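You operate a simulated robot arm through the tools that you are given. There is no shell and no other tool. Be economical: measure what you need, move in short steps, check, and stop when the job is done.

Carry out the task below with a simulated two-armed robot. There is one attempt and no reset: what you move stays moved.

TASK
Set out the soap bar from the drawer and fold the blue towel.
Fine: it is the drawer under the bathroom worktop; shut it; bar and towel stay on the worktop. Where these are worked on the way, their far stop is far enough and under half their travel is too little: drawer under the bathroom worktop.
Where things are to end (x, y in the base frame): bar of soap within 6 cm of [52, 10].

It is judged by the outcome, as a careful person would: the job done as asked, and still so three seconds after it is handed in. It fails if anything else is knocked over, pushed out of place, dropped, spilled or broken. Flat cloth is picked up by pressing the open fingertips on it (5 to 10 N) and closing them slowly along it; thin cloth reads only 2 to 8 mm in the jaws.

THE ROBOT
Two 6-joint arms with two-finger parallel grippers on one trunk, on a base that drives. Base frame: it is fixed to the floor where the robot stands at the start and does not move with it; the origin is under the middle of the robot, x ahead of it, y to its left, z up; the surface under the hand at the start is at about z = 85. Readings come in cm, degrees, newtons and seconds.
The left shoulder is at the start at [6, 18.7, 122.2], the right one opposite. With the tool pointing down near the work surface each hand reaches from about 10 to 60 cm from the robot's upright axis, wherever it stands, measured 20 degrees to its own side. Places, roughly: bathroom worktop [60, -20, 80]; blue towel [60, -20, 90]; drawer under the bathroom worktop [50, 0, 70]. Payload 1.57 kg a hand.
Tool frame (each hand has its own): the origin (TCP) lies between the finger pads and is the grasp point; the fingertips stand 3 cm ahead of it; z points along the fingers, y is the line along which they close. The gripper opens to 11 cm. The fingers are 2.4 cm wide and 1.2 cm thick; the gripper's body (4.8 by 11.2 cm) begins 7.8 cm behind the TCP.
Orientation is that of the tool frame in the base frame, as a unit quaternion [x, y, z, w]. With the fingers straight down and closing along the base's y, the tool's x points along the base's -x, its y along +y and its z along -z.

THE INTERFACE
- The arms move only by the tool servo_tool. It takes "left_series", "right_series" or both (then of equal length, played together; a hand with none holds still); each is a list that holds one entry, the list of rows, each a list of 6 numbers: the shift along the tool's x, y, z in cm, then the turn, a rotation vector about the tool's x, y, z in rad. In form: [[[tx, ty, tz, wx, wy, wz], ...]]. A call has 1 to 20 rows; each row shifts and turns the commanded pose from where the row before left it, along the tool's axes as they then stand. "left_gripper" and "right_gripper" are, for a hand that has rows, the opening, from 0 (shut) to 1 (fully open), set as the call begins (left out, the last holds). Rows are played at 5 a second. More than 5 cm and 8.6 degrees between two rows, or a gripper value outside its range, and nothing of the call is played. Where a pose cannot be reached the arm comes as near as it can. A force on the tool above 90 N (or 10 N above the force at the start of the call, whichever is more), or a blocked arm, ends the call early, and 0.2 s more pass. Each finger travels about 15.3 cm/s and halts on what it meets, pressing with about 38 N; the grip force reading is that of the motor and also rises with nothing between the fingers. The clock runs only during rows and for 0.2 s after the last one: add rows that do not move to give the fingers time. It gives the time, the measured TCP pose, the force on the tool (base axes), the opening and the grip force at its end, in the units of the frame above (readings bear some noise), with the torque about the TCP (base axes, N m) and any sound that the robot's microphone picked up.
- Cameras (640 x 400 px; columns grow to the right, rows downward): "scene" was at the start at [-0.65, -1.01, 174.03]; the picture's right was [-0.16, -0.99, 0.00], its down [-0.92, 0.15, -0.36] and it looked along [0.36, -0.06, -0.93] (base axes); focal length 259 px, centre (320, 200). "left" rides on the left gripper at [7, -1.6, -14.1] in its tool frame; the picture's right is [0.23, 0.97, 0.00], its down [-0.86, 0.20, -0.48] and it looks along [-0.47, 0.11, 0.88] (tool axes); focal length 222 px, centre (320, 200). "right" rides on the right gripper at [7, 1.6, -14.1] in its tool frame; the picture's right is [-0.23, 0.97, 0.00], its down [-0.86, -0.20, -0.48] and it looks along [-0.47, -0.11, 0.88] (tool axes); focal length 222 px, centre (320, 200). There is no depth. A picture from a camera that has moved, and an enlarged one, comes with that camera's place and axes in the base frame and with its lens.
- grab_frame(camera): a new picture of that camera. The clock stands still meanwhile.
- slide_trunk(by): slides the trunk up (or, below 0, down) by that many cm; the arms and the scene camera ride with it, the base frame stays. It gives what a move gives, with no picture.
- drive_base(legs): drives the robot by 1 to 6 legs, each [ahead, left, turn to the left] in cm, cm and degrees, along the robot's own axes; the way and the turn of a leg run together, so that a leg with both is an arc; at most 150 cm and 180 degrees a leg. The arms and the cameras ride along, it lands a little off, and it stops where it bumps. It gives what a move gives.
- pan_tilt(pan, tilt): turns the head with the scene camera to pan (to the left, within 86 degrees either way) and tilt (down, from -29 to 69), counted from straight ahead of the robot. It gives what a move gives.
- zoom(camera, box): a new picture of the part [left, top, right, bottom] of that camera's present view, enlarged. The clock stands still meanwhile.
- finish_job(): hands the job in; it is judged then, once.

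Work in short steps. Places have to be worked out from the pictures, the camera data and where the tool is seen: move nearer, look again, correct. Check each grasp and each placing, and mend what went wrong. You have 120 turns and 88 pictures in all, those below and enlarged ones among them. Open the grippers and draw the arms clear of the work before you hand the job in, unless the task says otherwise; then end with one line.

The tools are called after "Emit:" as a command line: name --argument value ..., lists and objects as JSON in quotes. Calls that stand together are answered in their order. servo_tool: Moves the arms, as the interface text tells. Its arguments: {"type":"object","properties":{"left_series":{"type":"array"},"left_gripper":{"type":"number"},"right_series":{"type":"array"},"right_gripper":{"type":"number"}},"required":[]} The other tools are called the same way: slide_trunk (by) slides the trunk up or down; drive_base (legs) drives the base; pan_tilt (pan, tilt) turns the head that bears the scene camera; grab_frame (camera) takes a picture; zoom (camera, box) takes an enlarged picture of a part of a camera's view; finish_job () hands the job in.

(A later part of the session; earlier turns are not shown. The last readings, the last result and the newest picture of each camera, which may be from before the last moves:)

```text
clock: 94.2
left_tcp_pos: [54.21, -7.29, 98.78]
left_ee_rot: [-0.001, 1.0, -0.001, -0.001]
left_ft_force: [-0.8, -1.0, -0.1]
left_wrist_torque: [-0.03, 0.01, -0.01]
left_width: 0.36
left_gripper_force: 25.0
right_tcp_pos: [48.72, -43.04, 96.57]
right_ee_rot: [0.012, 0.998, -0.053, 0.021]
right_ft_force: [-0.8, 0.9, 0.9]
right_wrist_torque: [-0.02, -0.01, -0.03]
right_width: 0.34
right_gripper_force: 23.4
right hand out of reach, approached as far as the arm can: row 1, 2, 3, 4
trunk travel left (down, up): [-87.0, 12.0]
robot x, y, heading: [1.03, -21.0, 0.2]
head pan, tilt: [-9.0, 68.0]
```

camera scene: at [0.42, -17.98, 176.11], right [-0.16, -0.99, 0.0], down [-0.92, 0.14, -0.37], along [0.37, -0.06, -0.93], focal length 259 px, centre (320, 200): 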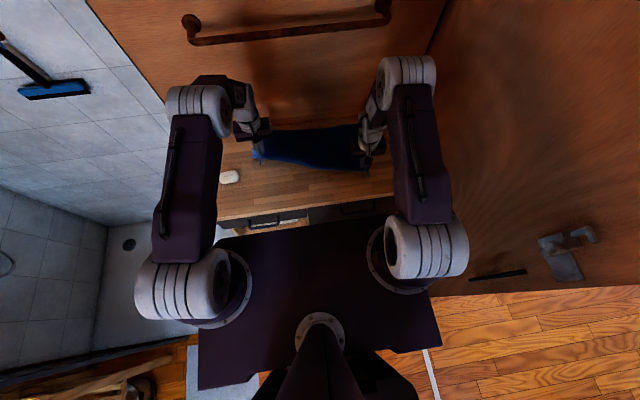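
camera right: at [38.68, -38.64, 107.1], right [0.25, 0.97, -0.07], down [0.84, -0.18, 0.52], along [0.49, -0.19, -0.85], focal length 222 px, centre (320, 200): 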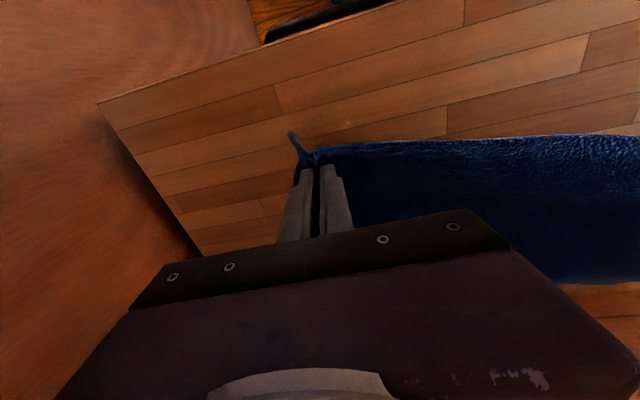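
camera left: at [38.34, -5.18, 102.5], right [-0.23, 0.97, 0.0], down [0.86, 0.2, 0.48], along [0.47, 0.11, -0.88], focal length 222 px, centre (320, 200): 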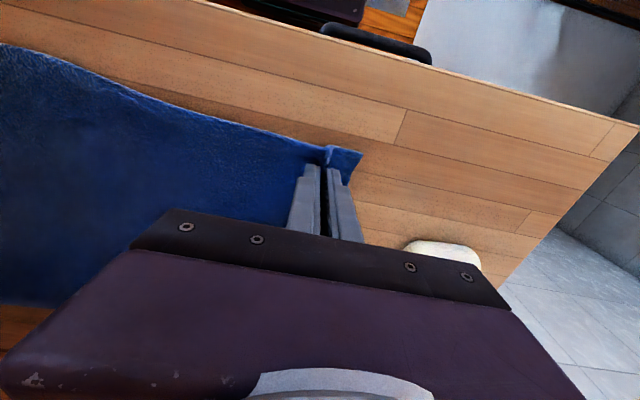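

Orientation is drifting toward a joint limit; I give way by leaning the right tool (positive roll and yaw) while moving on.

Emit:
servo_tool --right_series '[[[-1, 0, -0.5, 0.05, 0, 0.1], [-1, 0, -0.5, 0.05, 0, 0.1], [-1.5, 0, -0.5, 0.05, 0, 0.05], [-1.5, 0, -0.5, 0, 0, 0], [0, 0, 0, 0, 0, 0]]]'

Emit:
pan_tilt --pan -20 --tilt 55

Emit:
grab_frame --camera "scene"

```text
clock: 95.4
left_tcp_pos: [54.1, -7.24, 98.86]
left_ee_rot: [-0.001, 1.0, -0.002, -0.001]
left_ft_force: [-0.1, -1.1, -0.1]
left_wrist_torque: [0.0, -0.02, 0.01]
left_width: 0.37
left_gripper_force: 24.7
right_tcp_pos: [53.76, -43.79, 98.83]
right_ee_rot: [0.138, 0.984, -0.113, 0.017]
right_ft_force: [1.0, 1.5, 0.9]
right_wrist_torque: [0.08, 0.01, -0.02]
right_width: 0.28
right_gripper_force: 24.7
trunk travel left (down, up): [-87.0, 12.0]
robot x, y, heading: [0.68, -20.66, 0.1]
head pan, tilt: [-9.0, 68.0]
```

```text
clock: 96.1
left_tcp_pos: [54.17, -7.5, 98.76]
left_ee_rot: [-0.001, 1.0, -0.002, -0.001]
left_ft_force: [0.4, -0.9, -0.3]
left_wrist_torque: [-0.02, 0.02, 0.0]
left_width: 0.36
left_gripper_force: 24.8
right_tcp_pos: [53.68, -43.82, 98.92]
right_ee_rot: [0.137, 0.984, -0.112, 0.017]
right_ft_force: [0.5, 1.1, -0.3]
right_wrist_torque: [0.06, 0.03, 0.03]
right_width: 0.31
right_gripper_force: 24.6
trunk travel left (down, up): [-87.0, 12.0]
robot x, y, heading: [1.09, -21.16, -0.1]
head pan, tilt: [-20.0, 55.0]
```

```text
42 pictures are left
camera scene: at [1.59, -23.49, 177.57], right [-0.34, -0.94, 0.0], down [-0.77, 0.28, -0.57], along [0.54, -0.19, -0.82], focal length 259 px, centre (320, 200)
```

scene: 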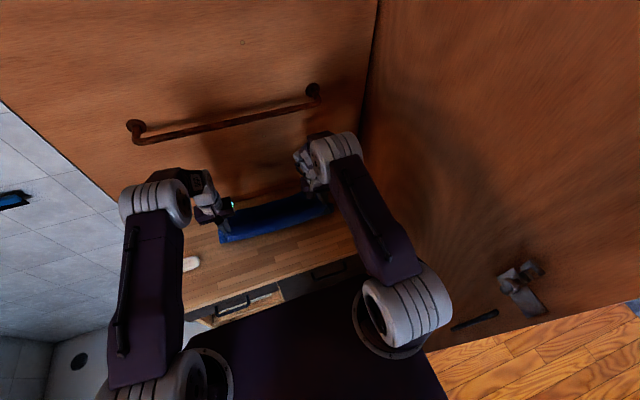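

That freed the right arm: both hands are now at x≈54, z≈99, cloth edge raised. I continue forward using the base, 5 cm.

Emit:
drive_base --legs '[[5, 0, 0]]'

Emit:
servo_tool --left_series '[[[-0.5, 0.5, 1, 0, 0, 0], [-0.5, 0.5, 1, 0, 0, 0], [-0.5, 0.3, 1, 0, 0, 0], [0, 0, 0, 0, 0, 0]]]' --right_series '[[[-0.5, 0, 1, 0, 0, 0], [-0.5, 0, 1, 0, 0, 0], [-0.5, 0, 1, 0, 0, 0], [0, 0, 0, 0, 0, 0]]]'

```text
clock: 97.0
left_tcp_pos: [58.57, -7.24, 99.24]
left_ee_rot: [-0.001, 1.0, -0.002, 0.003]
left_ft_force: [0.0, -1.8, -0.7]
left_wrist_torque: [0.03, -0.1, 0.03]
left_width: 0.38
left_gripper_force: 24.0
right_tcp_pos: [58.03, -43.69, 99.33]
right_ee_rot: [0.137, 0.984, -0.113, 0.021]
right_ft_force: [-0.7, 2.3, 0.8]
right_wrist_torque: [0.09, -0.05, 0.05]
right_width: 0.3
right_gripper_force: 24.0
trunk travel left (down, up): [-87.0, 12.0]
robot x, y, heading: [5.76, -21.05, 0.1]
head pan, tilt: [-20.0, 55.0]
```

```text
clock: 98.0
left_tcp_pos: [60.5, -6.04, 95.75]
left_ee_rot: [-0.002, 1.0, -0.002, -0.001]
left_ft_force: [0.3, -16.0, 0.1]
left_wrist_torque: [-0.46, -0.02, 0.07]
left_width: 0.4
left_gripper_force: 24.8
right_tcp_pos: [59.9, -44.66, 95.96]
right_ee_rot: [0.137, 0.984, -0.112, 0.018]
right_ft_force: [0.9, 15.7, -0.1]
right_wrist_torque: [0.55, -0.05, -0.13]
right_width: 0.28
right_gripper_force: 24.3
trunk travel left (down, up): [-87.0, 12.0]
robot x, y, heading: [5.89, -20.95, 0.2]
head pan, tilt: [-20.0, 55.0]
```

16 N of lateral tension: I slacken by bringing hands 0.9 cm closer, then drive 4 cm further.

Emit:
servo_tool --left_series '[[[0, -0.4, 0, 0, 0, 0], [0, 0, 0.5, 0, 0, 0]]]' --right_series '[[[0, 0.5, 0, 0, 0, 0], [0, 0, 0.5, 0, 0, 0]]]'

Emit:
drive_base --legs '[[4, 0, 0]]'

Emit:
pan_tilt --pan 0 --tilt 60

Emit:
grab_frame --camera "scene"

Emit:
grab_frame --camera "left"

Emit:
grab_frame --camera "right"

```text
clock: 98.6
left_tcp_pos: [60.7, -6.47, 95.24]
left_ee_rot: [0.0, 1.0, -0.003, -0.001]
left_ft_force: [-0.1, -9.1, -0.4]
left_wrist_torque: [-0.3, 0.0, 0.04]
left_width: 0.36
left_gripper_force: 24.0
right_tcp_pos: [60.3, -44.44, 95.45]
right_ee_rot: [0.137, 0.984, -0.113, 0.016]
right_ft_force: [0.8, 9.5, -0.6]
right_wrist_torque: [0.34, -0.06, -0.08]
right_width: 0.29
right_gripper_force: 24.4
trunk travel left (down, up): [-87.0, 12.0]
robot x, y, heading: [6.06, -20.76, 0.1]
head pan, tilt: [-20.0, 55.0]
```

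```text
clock: 99.5
left_tcp_pos: [64.02, -6.32, 95.57]
left_ee_rot: [-0.001, 1.0, -0.001, 0.002]
left_ft_force: [-1.2, -8.8, -0.1]
left_wrist_torque: [-0.26, -0.04, 0.02]
left_width: 0.4
left_gripper_force: 24.9
right_tcp_pos: [63.56, -44.39, 95.88]
right_ee_rot: [0.137, 0.984, -0.113, 0.021]
right_ft_force: [-0.7, 9.6, -0.9]
right_wrist_torque: [0.35, -0.09, -0.03]
right_width: 0.25
right_gripper_force: 23.9
trunk travel left (down, up): [-87.0, 12.0]
robot x, y, heading: [10.04, -20.57, 0.2]
head pan, tilt: [-20.0, 55.0]
```

```text
clock: 100.3
left_tcp_pos: [64.72, -6.28, 95.08]
left_ee_rot: [-0.003, 1.0, -0.002, -0.002]
left_ft_force: [-0.5, -9.6, -0.9]
left_wrist_torque: [-0.24, 0.05, 0.04]
left_width: 0.41
left_gripper_force: 24.2
right_tcp_pos: [64.47, -44.23, 95.21]
right_ee_rot: [0.136, 0.984, -0.113, 0.016]
right_ft_force: [0.6, 8.7, -0.6]
right_wrist_torque: [0.3, 0.02, -0.06]
right_width: 0.29
right_gripper_force: 24.2
trunk travel left (down, up): [-87.0, 12.0]
robot x, y, heading: [10.01, -20.7, -0.1]
head pan, tilt: [0.0, 60.0]
```

```text
41 pictures are left
camera scene: at [10.66, -21.01, 176.97], right [0.0, -1.0, 0.0], down [-0.87, 0.0, -0.5], along [0.5, 0.0, -0.87], focal length 259 px, centre (320, 200)
```

scene: 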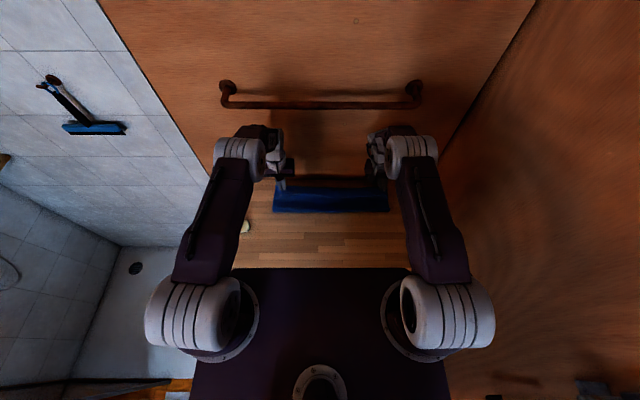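

```text
40 pictures are left
camera left: at [57.89, -7.93, 109.31], right [-0.23, 0.97, 0.0], down [0.86, 0.2, 0.47], along [0.46, 0.11, -0.88], focal length 222 px, centre (320, 200)
```

left: 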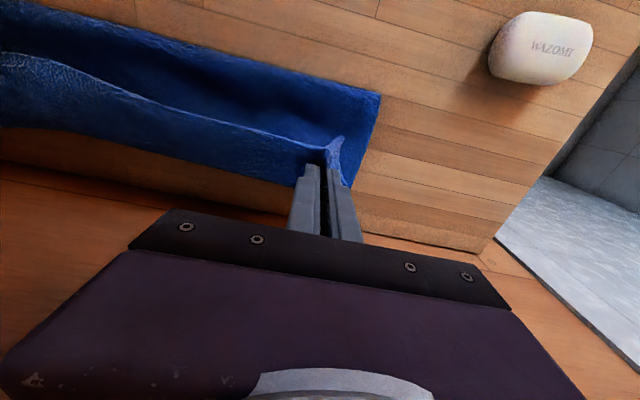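

```text
39 pictures are left
camera right: at [58.05, -37.72, 108.46], right [0.48, 0.85, -0.2], down [0.77, -0.3, 0.56], along [0.42, -0.42, -0.8], focal length 222 px, centre (320, 200)
```

right: 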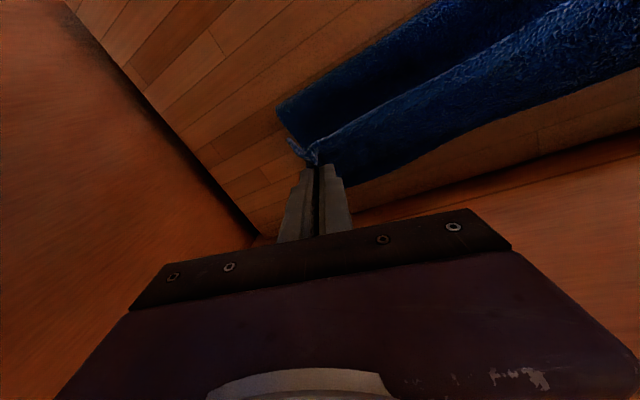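

The fold line lies at x≈57.7 and the back edge at x≈70.6. I move both hands 2 cm further forward, then lower via the trunk.

Emit:
servo_tool --left_series '[[[-1.1, 0, 0, 0, 0, 0], [-1.1, 0, 0.3, 0, 0, 0], [0, 0, 0, 0, 0, 0]]]' --right_series '[[[-0.9, 0.25, 0, 0, 0, 0], [-0.9, 0.3, 0.3, 0, 0, 0], [0, 0, 0, 0, 0, 0]]]'

Emit:
slide_trunk --by -4.5

```text
clock: 101.2
left_tcp_pos: [66.7, -6.38, 94.9]
left_ee_rot: [-0.001, 1.0, -0.001, 0.0]
left_ft_force: [0.2, -9.1, -0.7]
left_wrist_torque: [-0.27, 0.04, 0.03]
left_width: 0.39
left_gripper_force: 24.6
right_tcp_pos: [66.1, -44.29, 95.1]
right_ee_rot: [0.137, 0.984, -0.114, 0.017]
right_ft_force: [1.9, 9.8, -0.5]
right_wrist_torque: [0.32, -0.02, -0.04]
right_width: 0.31
right_gripper_force: 24.2
trunk travel left (down, up): [-87.0, 12.0]
robot x, y, heading: [9.96, -20.69, 0.2]
head pan, tilt: [0.0, 60.0]
```

```text
clock: 102.0
left_tcp_pos: [66.72, -6.37, 90.32]
left_ee_rot: [-0.003, 1.0, -0.002, -0.001]
left_ft_force: [-0.2, -8.4, 1.3]
left_wrist_torque: [-0.25, 0.01, -0.01]
left_width: 0.4
left_gripper_force: 24.7
right_tcp_pos: [66.08, -44.21, 90.66]
right_ee_rot: [0.136, 0.984, -0.112, 0.017]
right_ft_force: [0.2, 9.3, -0.4]
right_wrist_torque: [0.32, -0.03, -0.05]
right_width: 0.29
right_gripper_force: 24.2
trunk travel left (down, up): [-82.5, 16.5]
robot x, y, heading: [9.56, -20.85, 0.5]
head pan, tilt: [0.0, 60.0]
```

Almost down. I lower the last ~1 cm with the arms, easing the lateral tension slightly, and look.

Emit:
servo_tool --left_series '[[[0, -0.2, 0.5, 0, 0, 0], [0, -0.1, 0.5, 0, 0, 0], [0, 0, 0, 0, 0, 0]]]' --right_series '[[[0, 0.3, 0.5, 0, 0, 0], [0, 0.3, 0.5, 0, 0, 0], [0, 0, 0, 0, 0, 0]]]'

Emit:
grab_frame --camera "left"

Emit:
grab_frame --camera "right"

```text
clock: 102.8
left_tcp_pos: [66.88, -6.6, 89.55]
left_ee_rot: [-0.003, 1.0, -0.001, -0.001]
left_ft_force: [-0.1, -4.6, 1.2]
left_wrist_torque: [-0.12, -0.02, 0.02]
left_width: 0.38
left_gripper_force: 24.7
right_tcp_pos: [66.34, -43.98, 89.49]
right_ee_rot: [0.135, 0.984, -0.113, 0.017]
right_ft_force: [0.6, 5.0, 1.3]
right_wrist_torque: [0.16, -0.03, -0.03]
right_width: 0.3
right_gripper_force: 24.0
trunk travel left (down, up): [-82.5, 16.5]
robot x, y, heading: [9.75, -21.3, 0.6]
head pan, tilt: [0.0, 60.0]
```

```text
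38 pictures are left
camera left: at [59.9, -8.1, 103.67], right [-0.23, 0.97, 0.0], down [0.86, 0.2, 0.48], along [0.46, 0.11, -0.88], focal length 222 px, centre (320, 200)
```

left: 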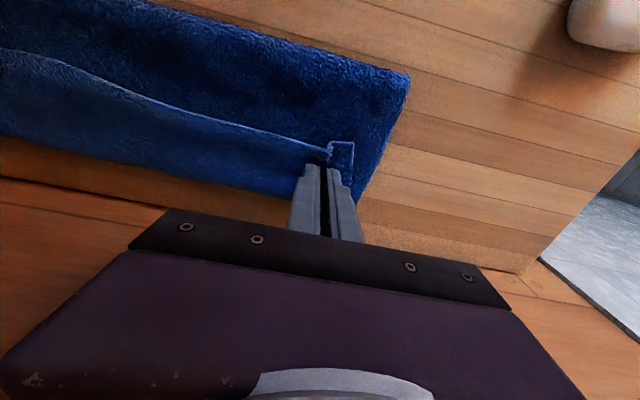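

```text
37 pictures are left
camera right: at [59.96, -37.35, 102.64], right [0.48, 0.85, -0.2], down [0.77, -0.3, 0.56], along [0.42, -0.42, -0.8], focal length 222 px, centre (320, 200)
```

right: 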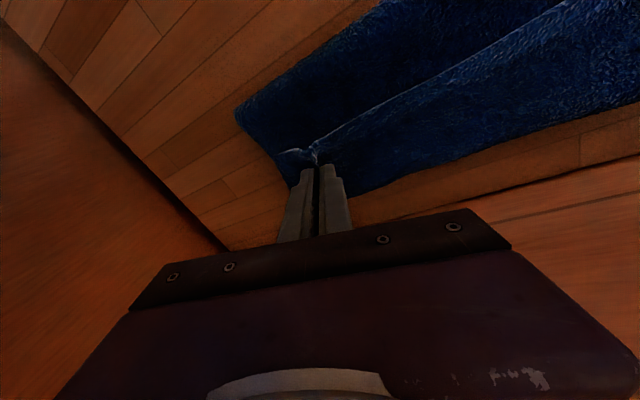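

The flap is over, but its 3 cm free margin seems tucked toward the fold. I lift 4 cm, go 2.5 cm further back, then lower while drawing back so the margin trails outward.

Emit:
slide_trunk --by 4.5

Emit:
drive_base --legs '[[2.5, 0, 0]]'

Emit:
grab_frame --camera "left"

```text
clock: 103.7
left_tcp_pos: [66.7, -6.55, 93.9]
left_ee_rot: [-0.002, 1.0, -0.002, -0.001]
left_ft_force: [-0.5, -4.2, 0.2]
left_wrist_torque: [-0.14, 0.0, 0.01]
left_width: 0.35
left_gripper_force: 23.9
right_tcp_pos: [66.42, -43.8, 94.07]
right_ee_rot: [0.135, 0.984, -0.112, 0.017]
right_ft_force: [-0.1, 5.4, 0.4]
right_wrist_torque: [0.16, 0.03, 0.0]
right_width: 0.28
right_gripper_force: 23.9
trunk travel left (down, up): [-87.0, 12.0]
robot x, y, heading: [10.02, -21.1, 0.0]
head pan, tilt: [0.0, 60.0]
```

```text
clock: 104.5
left_tcp_pos: [69.14, -6.56, 94.09]
left_ee_rot: [-0.001, 1.0, -0.002, 0.0]
left_ft_force: [-0.6, -4.8, -0.1]
left_wrist_torque: [-0.13, -0.01, 0.02]
left_width: 0.38
left_gripper_force: 24.5
right_tcp_pos: [68.71, -43.95, 93.95]
right_ee_rot: [0.137, 0.984, -0.114, 0.018]
right_ft_force: [-0.5, 5.4, 0.5]
right_wrist_torque: [0.16, 0.0, -0.03]
right_width: 0.29
right_gripper_force: 23.7
trunk travel left (down, up): [-87.0, 12.0]
robot x, y, heading: [12.43, -21.34, 0.1]
head pan, tilt: [0.0, 60.0]
```

```text
36 pictures are left
camera left: at [62.27, -8.1, 108.23], right [-0.23, 0.97, 0.0], down [0.85, 0.2, 0.48], along [0.47, 0.11, -0.88], focal length 222 px, centre (320, 200)
```

left: 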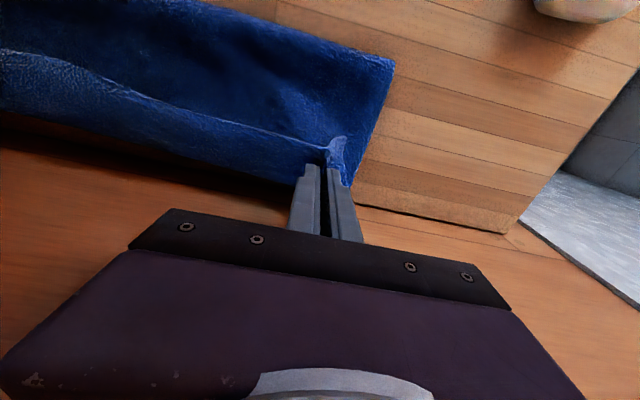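

The strip beyond the held line needs clarifying; I look with the right camera and a zoomed scene view.

Emit:
grab_frame --camera "right"

Emit:
zoom --camera "scene" --box '[230, 100, 430, 260]'

```text
35 pictures are left
camera right: at [62.31, -37.33, 107.21], right [0.48, 0.85, -0.2], down [0.77, -0.3, 0.57], along [0.42, -0.42, -0.8], focal length 222 px, centre (320, 200)
```

right: 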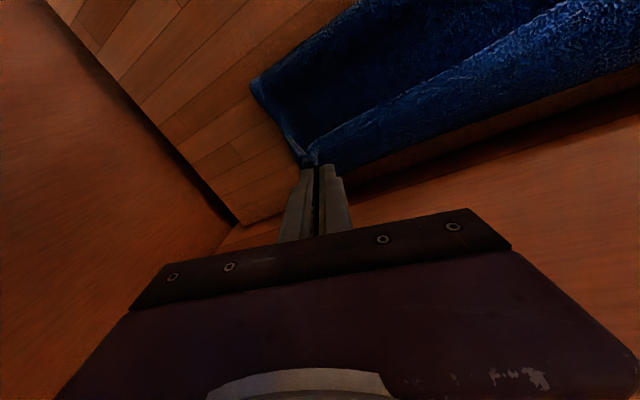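

```text
2.50 times, centred on (330, 180) of scene
camera zoom: at [12.59, -20.96, 176.96], right [0.0, -1.0, 0.0], down [-0.87, 0.0, -0.5], along [0.5, 0.0, -0.87], focal length 648 px, centre (295, 250)
```

zoom: 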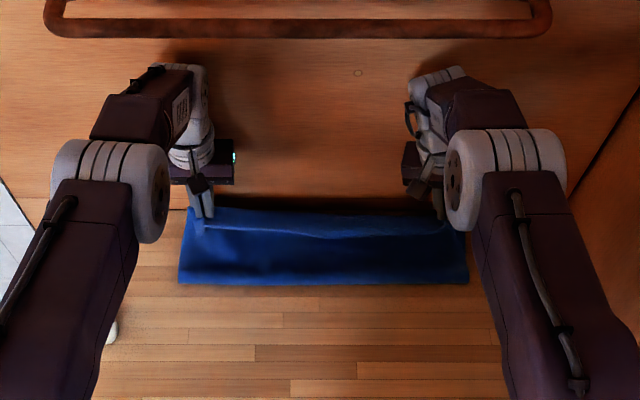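

The strip is the free margin pointing outward to x≈70, so the layout is right. I draw back ~2 cm and lower again via the trunk.

Emit:
servo_tool --left_series '[[[0.9, 0, 0, 0, 0, 0], [0.9, 0, 0, 0, 0, 0], [0, 0, 0, 0, 0, 0]]]' --right_series '[[[1.1, -0.3, 0, 0, 0, 0], [1.1, -0.3, 0, 0, 0, 0], [0, 0, 0, 0, 0, 0]]]'

Emit:
slide_trunk --by -4.8

Emit:
servo_tool --left_series '[[[0, 0, 0.3, 0, 0, 0], [0, 0, 0.2, 0, 0, 0], [0, 0, 0, 0, 0, 0]]]' --right_series '[[[0, 0.1, 0.3, 0, 0, 0], [0, 0, 0.2, 0, 0, 0], [0, 0, 0, 0, 0, 0]]]'

```text
clock: 105.3
left_tcp_pos: [67.62, -6.64, 93.94]
left_ee_rot: [-0.001, 1.0, -0.001, -0.001]
left_ft_force: [0.0, -3.8, -0.3]
left_wrist_torque: [-0.12, 0.06, -0.02]
left_width: 0.35
left_gripper_force: 25.2
right_tcp_pos: [66.64, -44.01, 93.86]
right_ee_rot: [0.136, 0.984, -0.113, 0.017]
right_ft_force: [1.2, 4.9, 0.0]
right_wrist_torque: [0.16, 0.04, -0.03]
right_width: 0.31
right_gripper_force: 23.7
trunk travel left (down, up): [-87.0, 12.0]
robot x, y, heading: [12.03, -20.99, 0.2]
head pan, tilt: [0.0, 60.0]
```

```text
clock: 106.2
left_tcp_pos: [67.49, -6.72, 89.33]
left_ee_rot: [0.0, 1.0, -0.002, 0.0]
left_ft_force: [-0.9, -4.6, 3.4]
left_wrist_torque: [-0.13, 0.0, -0.01]
left_width: 0.34
left_gripper_force: 24.5
right_tcp_pos: [66.51, -43.75, 89.35]
right_ee_rot: [0.137, 0.984, -0.114, 0.019]
right_ft_force: [0.8, 4.5, 1.7]
right_wrist_torque: [0.16, -0.01, -0.01]
right_width: 0.26
right_gripper_force: 24.1
trunk travel left (down, up): [-82.2, 16.8]
robot x, y, heading: [12.3, -21.12, 0.2]
head pan, tilt: [0.0, 60.0]
```

```text
clock: 107.0
left_tcp_pos: [67.38, -6.54, 88.9]
left_ee_rot: [-0.001, 1.0, -0.001, 0.002]
left_ft_force: [2.1, -6.7, 11.3]
left_wrist_torque: [-0.18, 0.02, 0.04]
left_width: 0.38
left_gripper_force: 24.6
right_tcp_pos: [66.58, -43.93, 88.86]
right_ee_rot: [0.137, 0.984, -0.114, 0.02]
right_ft_force: [2.8, 4.9, 17.7]
right_wrist_torque: [0.21, 0.0, 0.0]
right_width: 0.29
right_gripper_force: 23.9
trunk travel left (down, up): [-82.2, 16.8]
robot x, y, heading: [12.39, -20.66, 0.3]
head pan, tilt: [0.0, 60.0]
```

Both press on the stack. I open the fingers slowly, which also spreads the gathers, then rise.

Emit:
servo_tool --left_series '[[[0, 0, -0.1, 0, 0, 0], [0, 0, 0, 0, 0, 0]]]' --right_series '[[[0, 0, -0.2, 0, 0, 0], [0, 0, 0, 0, 0, 0]]]' --left_gripper 0.15 --right_gripper 0.15

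Emit:
servo_tool --left_series '[[[0, 0, 0, 0, 0, 0], [0, 0, 0, 0, 0, 0]]]' --right_series '[[[0, 0, 0, 0, 0, 0], [0, 0, 0, 0, 0, 0]]]' --left_gripper 0.33 --right_gripper 0.33

Emit:
slide_trunk --by 10

Emit:
grab_frame --camera "left"

Emit:
grab_frame --camera "right"

Emit:
zoom --camera "scene" --box '[230, 100, 430, 260]'

```text
clock: 107.6
left_tcp_pos: [67.31, -6.76, 88.96]
left_ee_rot: [0.0, 1.0, -0.002, 0.0]
left_ft_force: [0.0, 0.0, 6.7]
left_wrist_torque: [0.02, 0.02, -0.02]
left_width: 1.34
left_gripper_force: 0.0
right_tcp_pos: [66.33, -43.89, 88.89]
right_ee_rot: [0.137, 0.984, -0.113, 0.018]
right_ft_force: [0.6, -4.8, 15.5]
right_wrist_torque: [-0.04, 0.01, -0.03]
right_width: 0.96
right_gripper_force: 0.0
trunk travel left (down, up): [-82.2, 16.8]
robot x, y, heading: [12.46, -21.06, -0.1]
head pan, tilt: [0.0, 60.0]
```

```text
clock: 108.2
left_tcp_pos: [67.17, -6.69, 88.92]
left_ee_rot: [-0.001, 1.0, -0.001, 0.0]
left_ft_force: [1.1, 0.1, 4.8]
left_wrist_torque: [-0.02, -0.09, 0.0]
left_width: 3.21
left_gripper_force: 0.0
right_tcp_pos: [66.39, -44.0, 89.14]
right_ee_rot: [0.137, 0.984, -0.114, 0.019]
right_ft_force: [-1.1, -7.3, 25.4]
right_wrist_torque: [0.12, -0.05, -0.01]
right_width: 2.56
right_gripper_force: 0.1
trunk travel left (down, up): [-82.2, 16.8]
robot x, y, heading: [12.52, -20.62, -0.0]
head pan, tilt: [0.0, 60.0]
```

```text
clock: 109.5
left_tcp_pos: [67.51, -6.72, 98.81]
left_ee_rot: [0.0, 1.0, -0.001, 0.0]
left_ft_force: [0.4, 0.0, -0.6]
left_wrist_torque: [-0.01, 0.04, 0.04]
left_width: 3.64
left_gripper_force: 0.1
right_tcp_pos: [66.55, -43.9, 98.86]
right_ee_rot: [0.137, 0.984, -0.113, 0.018]
right_ft_force: [-0.2, 0.9, 0.3]
right_wrist_torque: [0.0, 0.01, -0.02]
right_width: 3.63
right_gripper_force: 0.1
trunk travel left (down, up): [-92.2, 6.8]
robot x, y, heading: [12.79, -20.59, 0.0]
head pan, tilt: [0.0, 60.0]
```

```text
33 pictures are left
camera left: at [60.63, -8.23, 113.0], right [-0.23, 0.97, 0.0], down [0.86, 0.2, 0.48], along [0.46, 0.11, -0.88], focal length 222 px, centre (320, 200)
```

left: 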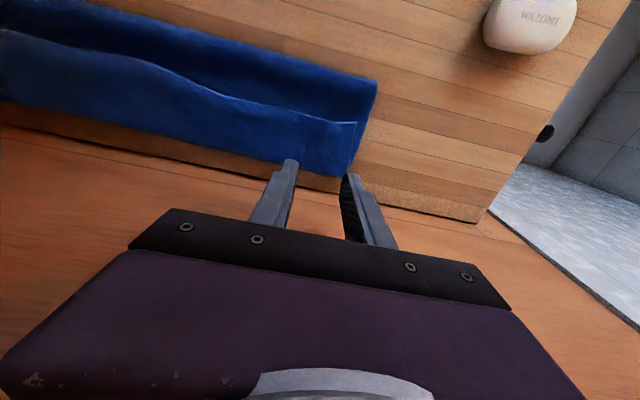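

```text
32 pictures are left
camera right: at [60.19, -37.25, 111.96], right [0.48, 0.85, -0.2], down [0.77, -0.3, 0.56], along [0.42, -0.42, -0.8], focal length 222 px, centre (320, 200)
```

right: 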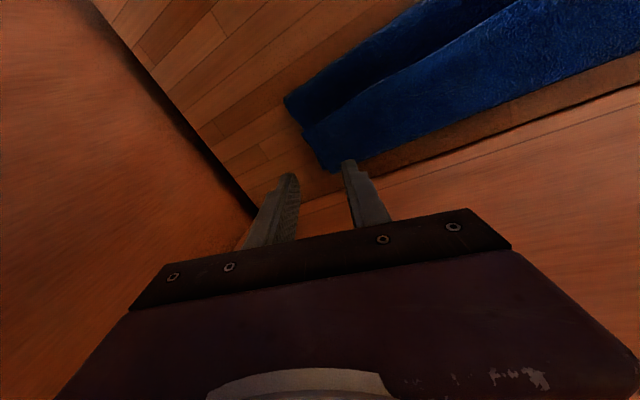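

```text
2.50 times, centred on (330, 180) of scene
camera zoom: at [12.81, -21.0, 182.17], right [0.0, -1.0, 0.0], down [-0.87, 0.0, -0.5], along [0.5, 0.0, -0.87], focal length 648 px, centre (295, 250)
```

zoom: 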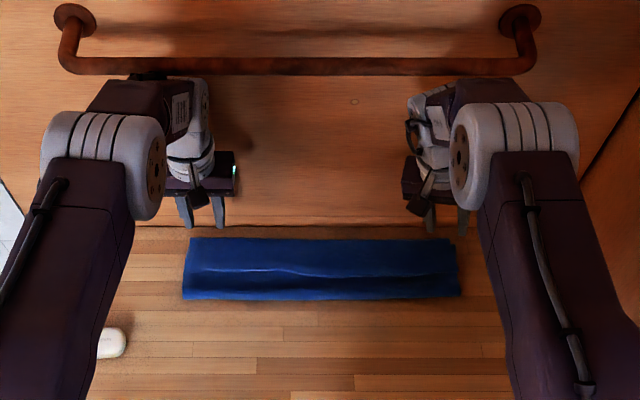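

The towel is folded over but a crease line shows at x≈64. I zoom to understand the layers.

Emit:
zoom --camera "left" --box '[180, 40, 400, 200]'

Emit:
zoom --camera "right" --box '[260, 0, 500, 180]'

```text
2.50 times, centred on (290, 120) of left
camera zoom: at [60.63, -8.23, 113.0], right [-0.23, 0.97, 0.0], down [0.86, 0.2, 0.48], along [0.46, 0.11, -0.88], focal length 555 px, centre (395, 400)
```

zoom: 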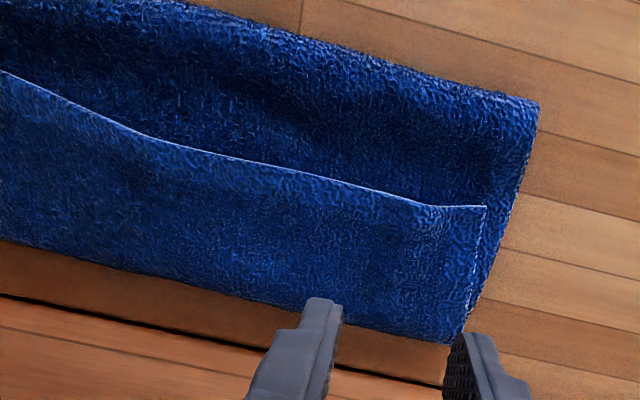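

```text
2.22 times, centred on (380, 90) of right
camera zoom: at [60.19, -37.25, 111.96], right [0.48, 0.85, -0.2], down [0.77, -0.3, 0.56], along [0.42, -0.42, -0.8], focal length 494 px, centre (187, 444)
```

zoom: 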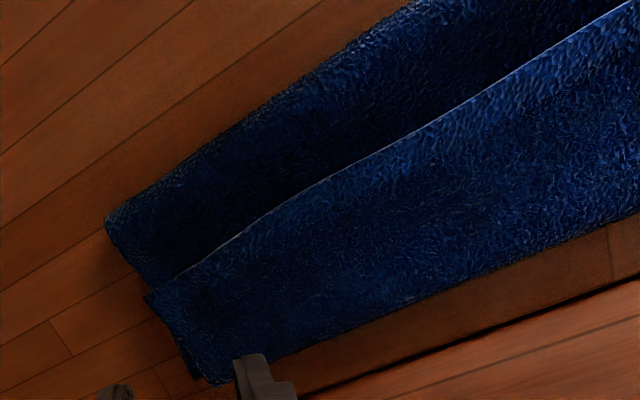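

The free edge ended up pointing forward at x≈64 with the rest looped behind (a loose roll). I'll regrasp right at that free edge, pull the flap taut and lay it back. First I try to remove the right hand's sideways lean while keeping its yaw.

Emit:
servo_tool --left_series '[[[0.8, 0, 0, 0, 0, 0], [0.8, 0, 0, 0, 0, 0], [0.5, 0, 0, 0, 0, 0], [0, 0, 0, 0, 0, 0]]]' --right_series '[[[0.5, 0, 0, -0.08, 0, 0], [0.5, 0, 0, -0.08, 0, 0], [0.5, 0, 0, -0.06, 0, 0], [0, 0, 0, 0, 0, 0]]]'

Emit:
zoom --camera "right" --box '[200, 0, 520, 200]'

Emit:
zoom --camera "left" --box '[180, 20, 440, 190]'

```text
clock: 110.5
left_tcp_pos: [65.42, -6.69, 98.82]
left_ee_rot: [0.0, 1.0, -0.002, -0.001]
left_ft_force: [-1.0, -0.1, -0.3]
left_wrist_torque: [-0.02, 0.01, -0.04]
left_width: 3.63
left_gripper_force: 0.0
right_tcp_pos: [61.98, -43.26, 98.36]
right_ee_rot: [0.133, 0.989, -0.045, 0.043]
right_ft_force: [0.3, 0.2, 0.1]
right_wrist_torque: [0.01, 0.03, -0.01]
right_width: 3.62
right_gripper_force: 0.1
right hand out of reach, approached as far as the arm can: row 1, 2, 3
trunk travel left (down, up): [-92.2, 6.8]
robot x, y, heading: [12.33, -20.64, 0.2]
head pan, tilt: [0.0, 60.0]
```

```text
2.00 times, centred on (360, 100) of right
camera zoom: at [54.62, -38.49, 111.76], right [0.48, 0.88, -0.05], down [0.73, -0.37, 0.57], along [0.48, -0.31, -0.82], focal length 444 px, centre (240, 400)
```

zoom: 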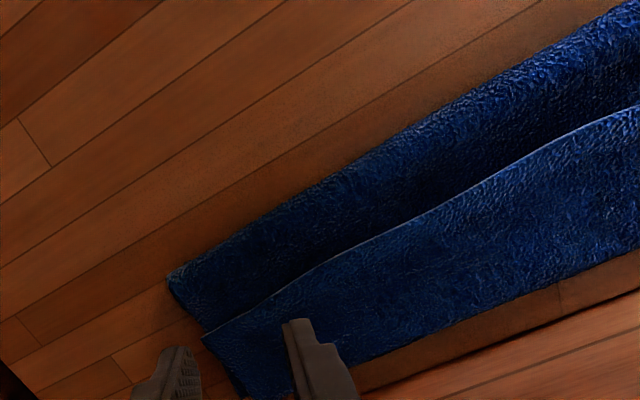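

```text
2.35 times, centred on (310, 105) of left
camera zoom: at [58.58, -8.23, 112.91], right [-0.23, 0.97, 0.0], down [0.86, 0.2, 0.48], along [0.46, 0.11, -0.88], focal length 523 px, centre (344, 424)
```

zoom: 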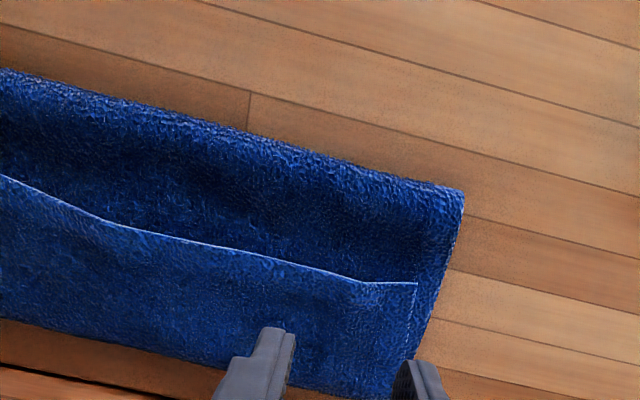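

Free-edge corners are at (63.7, -3.2) and (64.1, -47.8). I position both hands over them at x≈65 and lower by the trunk.

Emit:
servo_tool --left_series '[[[0.2, 0.2, 0, 0, 0, 0], [0, 0, 0, 0, 0, 0], [0, 0, 0, 0, 0, 0], [0, 0, 0, 0, 0, 0]]]' --right_series '[[[-1.1, -0.05, 0.1, 0, 0, 0], [-1.1, -0.05, 0.1, 0, 0, 0], [-0.9, 0, 0.1, 0, 0, 0], [0, 0, 0, 0, 0, 0]]]'

Emit:
slide_trunk --by -8

Emit:
grab_frame --camera "right"

Emit:
grab_frame --camera "left"

```text
clock: 111.5
left_tcp_pos: [65.34, -6.52, 98.68]
left_ee_rot: [-0.001, 1.0, -0.002, -0.002]
left_ft_force: [-0.1, -0.1, -0.1]
left_wrist_torque: [-0.01, -0.01, -0.03]
left_width: 3.63
left_gripper_force: 0.1
right_tcp_pos: [61.97, -43.36, 98.29]
right_ee_rot: [0.133, 0.989, -0.045, 0.043]
right_ft_force: [0.7, 0.2, 0.0]
right_wrist_torque: [0.0, 0.03, 0.01]
right_width: 3.65
right_gripper_force: 0.1
right hand out of reach, approached as far as the arm can: row 1, 2, 3
trunk travel left (down, up): [-92.2, 6.8]
robot x, y, heading: [12.31, -20.89, -0.0]
head pan, tilt: [0.0, 60.0]
```

```text
clock: 112.7
left_tcp_pos: [65.23, -6.53, 90.69]
left_ee_rot: [0.0, 1.0, -0.002, -0.001]
left_ft_force: [0.3, -0.1, -0.8]
left_wrist_torque: [0.0, -0.01, 0.01]
left_width: 3.64
left_gripper_force: 0.1
right_tcp_pos: [62.0, -43.26, 90.38]
right_ee_rot: [0.134, 0.989, -0.045, 0.043]
right_ft_force: [-0.5, -0.3, 0.4]
right_wrist_torque: [-0.01, 0.01, -0.02]
right_width: 3.65
right_gripper_force: 0.0
trunk travel left (down, up): [-84.2, 14.8]
robot x, y, heading: [12.49, -20.83, 0.3]
head pan, tilt: [0.0, 60.0]
```

```text
26 pictures are left
camera right: at [54.63, -38.46, 103.77], right [0.48, 0.88, -0.05], down [0.73, -0.37, 0.57], along [0.48, -0.31, -0.82], focal length 222 px, centre (320, 200)
```

right: 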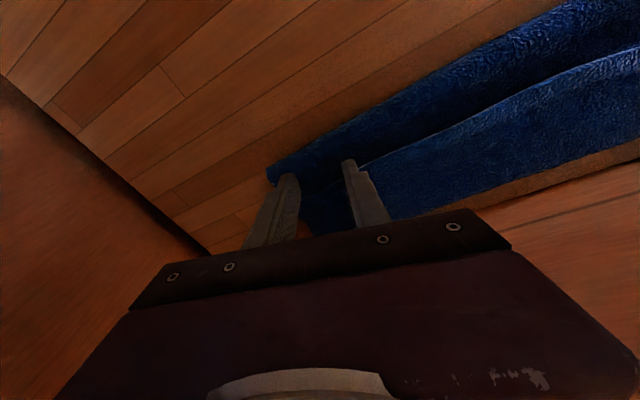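

```text
25 pictures are left
camera left: at [58.38, -8.03, 104.9], right [-0.23, 0.97, 0.0], down [0.86, 0.2, 0.48], along [0.46, 0.11, -0.88], focal length 222 px, centre (320, 200)
```

left: 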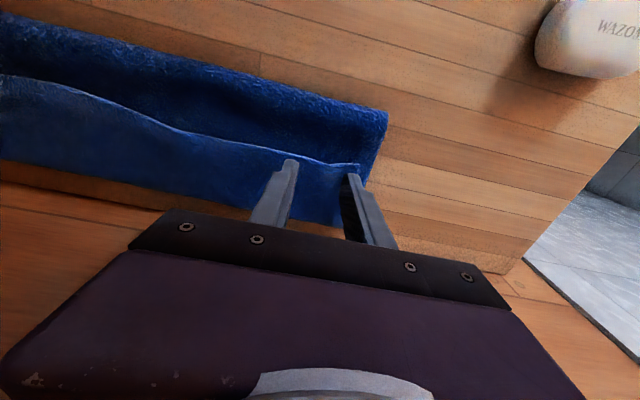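

The right hand needs its lean back to reach further; I advance it 3 cm with some roll.

Emit:
servo_tool --right_series '[[[-1, 0.07, 0, 0.06, 0, 0], [-1, 0.07, 0, 0.06, 0, 0], [-1, 0.07, 0, 0.03, 0, 0], [0, 0, 0, 0, 0, 0]]]'

Emit:
grab_frame --camera "right"

```text
clock: 113.7
left_tcp_pos: [65.24, -6.43, 90.74]
left_ee_rot: [-0.001, 1.0, -0.001, -0.001]
left_ft_force: [0.6, 1.0, -0.1]
left_wrist_torque: [-0.02, 0.0, -0.01]
left_width: 3.63
left_gripper_force: 0.1
right_tcp_pos: [64.92, -43.88, 90.76]
right_ee_rot: [0.137, 0.983, -0.119, 0.033]
right_ft_force: [-0.4, 0.0, 0.6]
right_wrist_torque: [-0.01, 0.01, 0.0]
right_width: 3.64
right_gripper_force: 0.1
trunk travel left (down, up): [-84.2, 14.8]
robot x, y, heading: [12.27, -20.94, -0.2]
head pan, tilt: [0.0, 60.0]
```

```text
24 pictures are left
camera right: at [58.13, -37.08, 103.49], right [0.49, 0.85, -0.2], down [0.75, -0.29, 0.59], along [0.45, -0.44, -0.78], focal length 222 px, centre (320, 200)
```

right: 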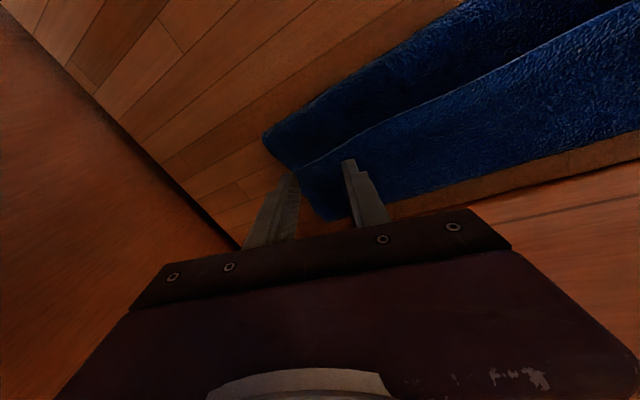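

Right is in place (tips ≈ (65, -44.6)). I narrow the openings and lower toward contact.

Emit:
servo_tool --left_series '[[[0, 0, 0.5, 0, 0, 0], [0, 0, 0.3, 0, 0, 0], [0, 0, 0, 0, 0, 0]]]' --right_series '[[[0, 0.1, 0.5, 0, 0, 0], [0, 0.1, 0.3, 0, 0, 0], [0, 0, 0, 0, 0, 0]]]' --left_gripper 0.28 --right_gripper 0.25

Emit:
servo_tool --left_series '[[[0, 0, 0.2, 0, 0, 0], [0, 0, 0.2, 0, 0, 0], [0, 0, 0, 0, 0, 0]]]' --right_series '[[[0, 0, 0.2, 0, 0, 0], [0, 0, 0, 0, 0, 0], [0, 0, 0, 0, 0, 0]]]'

```text
clock: 114.5
left_tcp_pos: [65.15, -6.45, 90.01]
left_ee_rot: [-0.001, 1.0, -0.002, -0.001]
left_ft_force: [-1.2, 0.5, 0.1]
left_wrist_torque: [0.04, 0.01, -0.02]
left_width: 3.08
left_gripper_force: 0.0
right_tcp_pos: [65.0, -43.94, 89.66]
right_ee_rot: [0.137, 0.983, -0.12, 0.032]
right_ft_force: [-0.2, -0.6, 1.1]
right_wrist_torque: [0.01, 0.01, 0.02]
right_width: 2.74
right_gripper_force: 0.1
trunk travel left (down, up): [-84.2, 14.8]
robot x, y, heading: [12.98, -20.59, -0.1]
head pan, tilt: [0.0, 60.0]
```

```text
clock: 115.3
left_tcp_pos: [65.22, -6.47, 89.59]
left_ee_rot: [-0.001, 1.0, -0.002, -0.001]
left_ft_force: [0.3, -0.2, -0.9]
left_wrist_torque: [-0.01, 0.0, 0.02]
left_width: 3.09
left_gripper_force: 0.0
right_tcp_pos: [64.84, -43.99, 89.69]
right_ee_rot: [0.137, 0.983, -0.12, 0.033]
right_ft_force: [-0.3, 0.5, 0.9]
right_wrist_torque: [0.01, 0.03, 0.0]
right_width: 2.71
right_gripper_force: 0.2
trunk travel left (down, up): [-84.2, 14.8]
robot x, y, heading: [12.3, -20.98, 0.2]
head pan, tilt: [0.0, 60.0]
```

Not yet in contact; further small steps.

Emit:
servo_tool --left_series '[[[0, 0, 0.2, 0, 0, 0], [0, 0, 0.2, 0, 0, 0], [0, 0, 0, 0, 0, 0]]]' --right_series '[[[0, 0.04, 0.2, 0, 0, 0], [0, 0.02, 0.1, 0, 0, 0], [0, 0, 0, 0, 0, 0]]]'

Emit:
servo_tool --left_series '[[[0, 0, 0.15, 0, 0, 0], [0, 0, 0, 0, 0, 0]]]' --right_series '[[[0, 0.03, 0.15, 0, 0, 0], [0, 0, 0, 0, 0, 0]]]'

```text
clock: 116.1
left_tcp_pos: [65.03, -6.48, 89.13]
left_ee_rot: [-0.001, 1.0, -0.002, 0.0]
left_ft_force: [0.3, 0.2, 3.0]
left_wrist_torque: [0.02, 0.01, -0.01]
left_width: 3.1
left_gripper_force: 0.0
right_tcp_pos: [64.96, -43.92, 89.37]
right_ee_rot: [0.137, 0.983, -0.12, 0.033]
right_ft_force: [-1.6, 0.3, 4.7]
right_wrist_torque: [0.09, 0.02, 0.01]
right_width: 2.66
right_gripper_force: 0.0
trunk travel left (down, up): [-84.2, 14.8]
robot x, y, heading: [12.29, -20.61, -0.1]
head pan, tilt: [0.0, 60.0]
```

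```text
clock: 116.7
left_tcp_pos: [65.14, -6.44, 88.99]
left_ee_rot: [-0.001, 1.0, -0.002, 0.0]
left_ft_force: [2.1, 0.5, 3.7]
left_wrist_torque: [0.01, -0.04, 0.02]
left_width: 3.06
left_gripper_force: 0.2
right_tcp_pos: [65.01, -43.86, 89.3]
right_ee_rot: [0.137, 0.983, -0.119, 0.034]
right_ft_force: [-2.4, -0.1, 8.6]
right_wrist_torque: [0.15, 0.08, 0.05]
right_width: 2.61
right_gripper_force: 0.1
trunk travel left (down, up): [-84.2, 14.8]
robot x, y, heading: [12.39, -20.96, 0.3]
head pan, tilt: [0.0, 60.0]
```

Contact on both. I close stepwise, keeping a light press.

Emit:
servo_tool --left_series '[[[0, 0, 0.08, 0, 0, 0], [0, 0, 0, 0, 0, 0]]]' --right_series '[[[0, 0, 0.05, 0, 0, 0], [0, 0, 0, 0, 0, 0]]]' --left_gripper 0.2 --right_gripper 0.18

Emit:
servo_tool --left_series '[[[0, 0, 0, 0, 0, 0], [0, 0, 0, 0, 0, 0]]]' --right_series '[[[0, 0, 0.1, 0, 0, 0], [0, 0, 0, 0, 0, 0]]]' --left_gripper 0.12 --right_gripper 0.11

Emit:
servo_tool --left_series '[[[0, 0, 0, 0, 0, 0], [0, 0, 0, 0, 0, 0]]]' --right_series '[[[0, 0, 0.1, 0, 0, 0], [0, 0, 0, 0, 0, 0]]]' --left_gripper 0.05 --right_gripper 0.05

Emit:
servo_tool --left_series '[[[0, 0, 0, 0, 0, 0], [0, 0, 0, 0, 0, 0], [0, 0, 0, 0, 0, 0]]]' --right_series '[[[0, 0, 0, 0, 0, 0], [0, 0, 0, 0, 0, 0], [0, 0, 0, 0, 0, 0]]]' --left_gripper 0 --right_gripper 0

Emit:
grab_frame --camera "left"

Emit:
grab_frame --camera "right"

```text
clock: 117.3
left_tcp_pos: [65.1, -6.56, 89.0]
left_ee_rot: [-0.001, 1.0, -0.001, 0.0]
left_ft_force: [-0.9, 0.9, 4.5]
left_wrist_torque: [0.03, -0.01, 0.0]
left_width: 2.18
left_gripper_force: 0.1
right_tcp_pos: [64.99, -43.96, 89.22]
right_ee_rot: [0.138, 0.983, -0.119, 0.034]
right_ft_force: [0.1, -0.2, 7.0]
right_wrist_torque: [0.09, 0.01, -0.02]
right_width: 1.81
right_gripper_force: 0.1
trunk travel left (down, up): [-84.2, 14.8]
robot x, y, heading: [12.13, -20.6, -0.1]
head pan, tilt: [0.0, 60.0]
```

```text
clock: 117.9
left_tcp_pos: [65.05, -6.57, 89.06]
left_ee_rot: [-0.001, 1.0, -0.003, 0.0]
left_ft_force: [0.8, -2.5, 5.0]
left_wrist_torque: [-0.06, -0.02, -0.02]
left_width: 1.38
left_gripper_force: 0.3
right_tcp_pos: [64.93, -44.03, 89.1]
right_ee_rot: [0.136, 0.983, -0.118, 0.034]
right_ft_force: [-0.6, 1.2, 7.9]
right_wrist_torque: [0.13, 0.04, 0.01]
right_width: 1.17
right_gripper_force: 0.0
trunk travel left (down, up): [-84.2, 14.8]
robot x, y, heading: [12.68, -20.6, -0.0]
head pan, tilt: [0.0, 60.0]
```

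```text
clock: 118.5
left_tcp_pos: [65.19, -6.48, 89.07]
left_ee_rot: [0.0, 1.0, -0.001, -0.001]
left_ft_force: [-0.4, -3.1, 5.2]
left_wrist_torque: [-0.13, -0.02, -0.03]
left_width: 0.7
left_gripper_force: 15.5
right_tcp_pos: [64.98, -43.93, 89.05]
right_ee_rot: [0.137, 0.983, -0.12, 0.034]
right_ft_force: [-0.6, 1.5, 7.6]
right_wrist_torque: [0.13, 0.02, -0.01]
right_width: 0.53
right_gripper_force: 0.0
trunk travel left (down, up): [-84.2, 14.8]
robot x, y, heading: [12.57, -21.13, -0.2]
head pan, tilt: [0.0, 60.0]
```

```text
clock: 119.3
left_tcp_pos: [65.17, -6.51, 88.99]
left_ee_rot: [-0.001, 1.0, -0.002, 0.0]
left_ft_force: [-1.8, -4.0, 5.7]
left_wrist_torque: [-0.14, -0.02, -0.04]
left_width: 0.52
left_gripper_force: 25.9
right_tcp_pos: [64.94, -43.99, 88.93]
right_ee_rot: [0.137, 0.983, -0.119, 0.034]
right_ft_force: [0.9, 4.3, 5.8]
right_wrist_torque: [0.16, -0.02, -0.01]
right_width: 0.0
right_gripper_force: 21.9
trunk travel left (down, up): [-84.2, 14.8]
robot x, y, heading: [12.59, -20.99, -0.1]
head pan, tilt: [0.0, 60.0]
```

```text
23 pictures are left
camera left: at [58.22, -8.08, 103.16], right [-0.23, 0.97, 0.0], down [0.85, 0.2, 0.48], along [0.47, 0.11, -0.88], focal length 222 px, centre (320, 200)
```

left: 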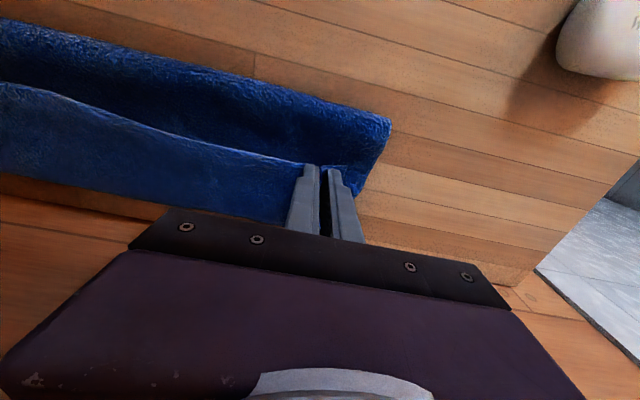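

```text
22 pictures are left
camera right: at [58.2, -37.17, 101.82], right [0.49, 0.85, -0.2], down [0.75, -0.29, 0.59], along [0.45, -0.44, -0.78], focal length 222 px, centre (320, 200)
```

right: 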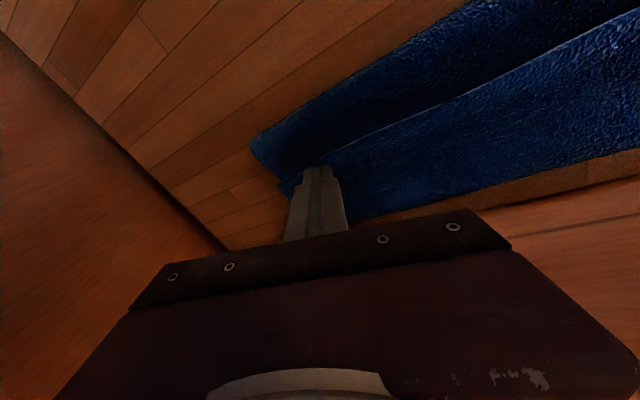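

Left has cloth (5 mm) but the right slipped off (0). I reopen the right, press a bit harder and close again.

Emit:
servo_tool --right_series '[[[0, 0, -0.4, 0, 0, 0], [0, 0, 0, 0, 0, 0]]]' --right_gripper 0.33

Emit:
servo_tool --right_series '[[[0, 0.2, 0.3, 0, 0, 0], [0, 0, 0.2, 0, 0, 0], [0, 0, 0, 0, 0, 0]]]'

```text
clock: 119.9
left_tcp_pos: [65.11, -6.52, 89.04]
left_ee_rot: [-0.001, 1.0, -0.001, 0.0]
left_ft_force: [0.3, 0.6, 5.1]
left_wrist_torque: [-0.01, 0.0, -0.02]
left_width: 0.5
left_gripper_force: 24.7
right_tcp_pos: [65.02, -43.97, 89.47]
right_ee_rot: [0.137, 0.983, -0.119, 0.033]
right_ft_force: [0.0, -1.6, 4.1]
right_wrist_torque: [0.03, -0.02, 0.01]
right_width: 3.4
right_gripper_force: 0.1
trunk travel left (down, up): [-84.2, 14.8]
robot x, y, heading: [12.58, -20.86, 0.1]
head pan, tilt: [0.0, 60.0]
```

```text
clock: 120.7
left_tcp_pos: [64.89, -6.58, 89.24]
left_ee_rot: [0.0, 1.0, -0.003, 0.001]
left_ft_force: [0.2, -0.3, 2.6]
left_wrist_torque: [-0.04, -0.03, -0.01]
left_width: 0.45
left_gripper_force: 25.1
right_tcp_pos: [65.01, -43.71, 89.15]
right_ee_rot: [0.137, 0.983, -0.119, 0.037]
right_ft_force: [-1.6, 0.0, 30.9]
right_wrist_torque: [0.55, -0.03, 0.01]
right_width: 3.03
right_gripper_force: 0.0
trunk travel left (down, up): [-84.2, 14.8]
robot x, y, heading: [12.65, -21.01, -0.1]
head pan, tilt: [0.0, 60.0]
```

30 N on one finger only because of the lean; closing will even it out. I close stepwise, following down gradually.

Emit:
servo_tool --right_series '[[[0, 0, -0.1, 0, 0, 0], [0, 0, 0, 0, 0, 0]]]' --right_gripper 0.24

Emit:
servo_tool --right_series '[[[0, 0, 0.05, 0, 0, 0], [0, 0, 0, 0, 0, 0]]]' --right_gripper 0.17

Emit:
servo_tool --right_series '[[[0, 0, 0.1, 0, 0, 0], [0, 0, 0, 0, 0, 0]]]' --right_gripper 0.12

```text
clock: 121.3
left_tcp_pos: [65.04, -6.49, 89.03]
left_ee_rot: [-0.001, 1.0, -0.001, 0.0]
left_ft_force: [-0.9, 0.8, 3.4]
left_wrist_torque: [-0.01, 0.04, 0.01]
left_width: 0.5
left_gripper_force: 25.1
right_tcp_pos: [64.95, -43.79, 88.97]
right_ee_rot: [0.137, 0.983, -0.119, 0.035]
right_ft_force: [2.6, -0.8, 25.8]
right_wrist_torque: [0.3, -0.12, -0.04]
right_width: 2.15
right_gripper_force: 0.0
trunk travel left (down, up): [-84.2, 14.8]
robot x, y, heading: [12.37, -21.03, 0.2]
head pan, tilt: [0.0, 60.0]
```

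```text
clock: 121.9
left_tcp_pos: [64.96, -6.43, 89.08]
left_ee_rot: [-0.001, 1.0, -0.003, 0.001]
left_ft_force: [-0.1, 0.1, 3.7]
left_wrist_torque: [-0.01, 0.0, 0.01]
left_width: 0.47
left_gripper_force: 24.8
right_tcp_pos: [64.95, -43.83, 88.98]
right_ee_rot: [0.136, 0.983, -0.12, 0.035]
right_ft_force: [0.6, -0.3, 24.7]
right_wrist_torque: [0.25, -0.03, -0.04]
right_width: 1.49
right_gripper_force: 0.0
trunk travel left (down, up): [-84.2, 14.8]
robot x, y, heading: [12.36, -21.17, 0.4]
head pan, tilt: [0.0, 60.0]
```

```text
clock: 122.5
left_tcp_pos: [64.91, -6.44, 89.05]
left_ee_rot: [-0.002, 1.0, -0.002, 0.001]
left_ft_force: [0.2, -0.3, 3.6]
left_wrist_torque: [-0.01, -0.03, -0.01]
left_width: 0.46
left_gripper_force: 25.4
right_tcp_pos: [64.94, -43.8, 88.98]
right_ee_rot: [0.138, 0.983, -0.12, 0.035]
right_ft_force: [0.2, 3.0, 24.9]
right_wrist_torque: [0.29, 0.02, 0.0]
right_width: 1.05
right_gripper_force: 0.1
trunk travel left (down, up): [-84.2, 14.8]
robot x, y, heading: [12.58, -21.12, 0.1]
head pan, tilt: [0.0, 60.0]
```

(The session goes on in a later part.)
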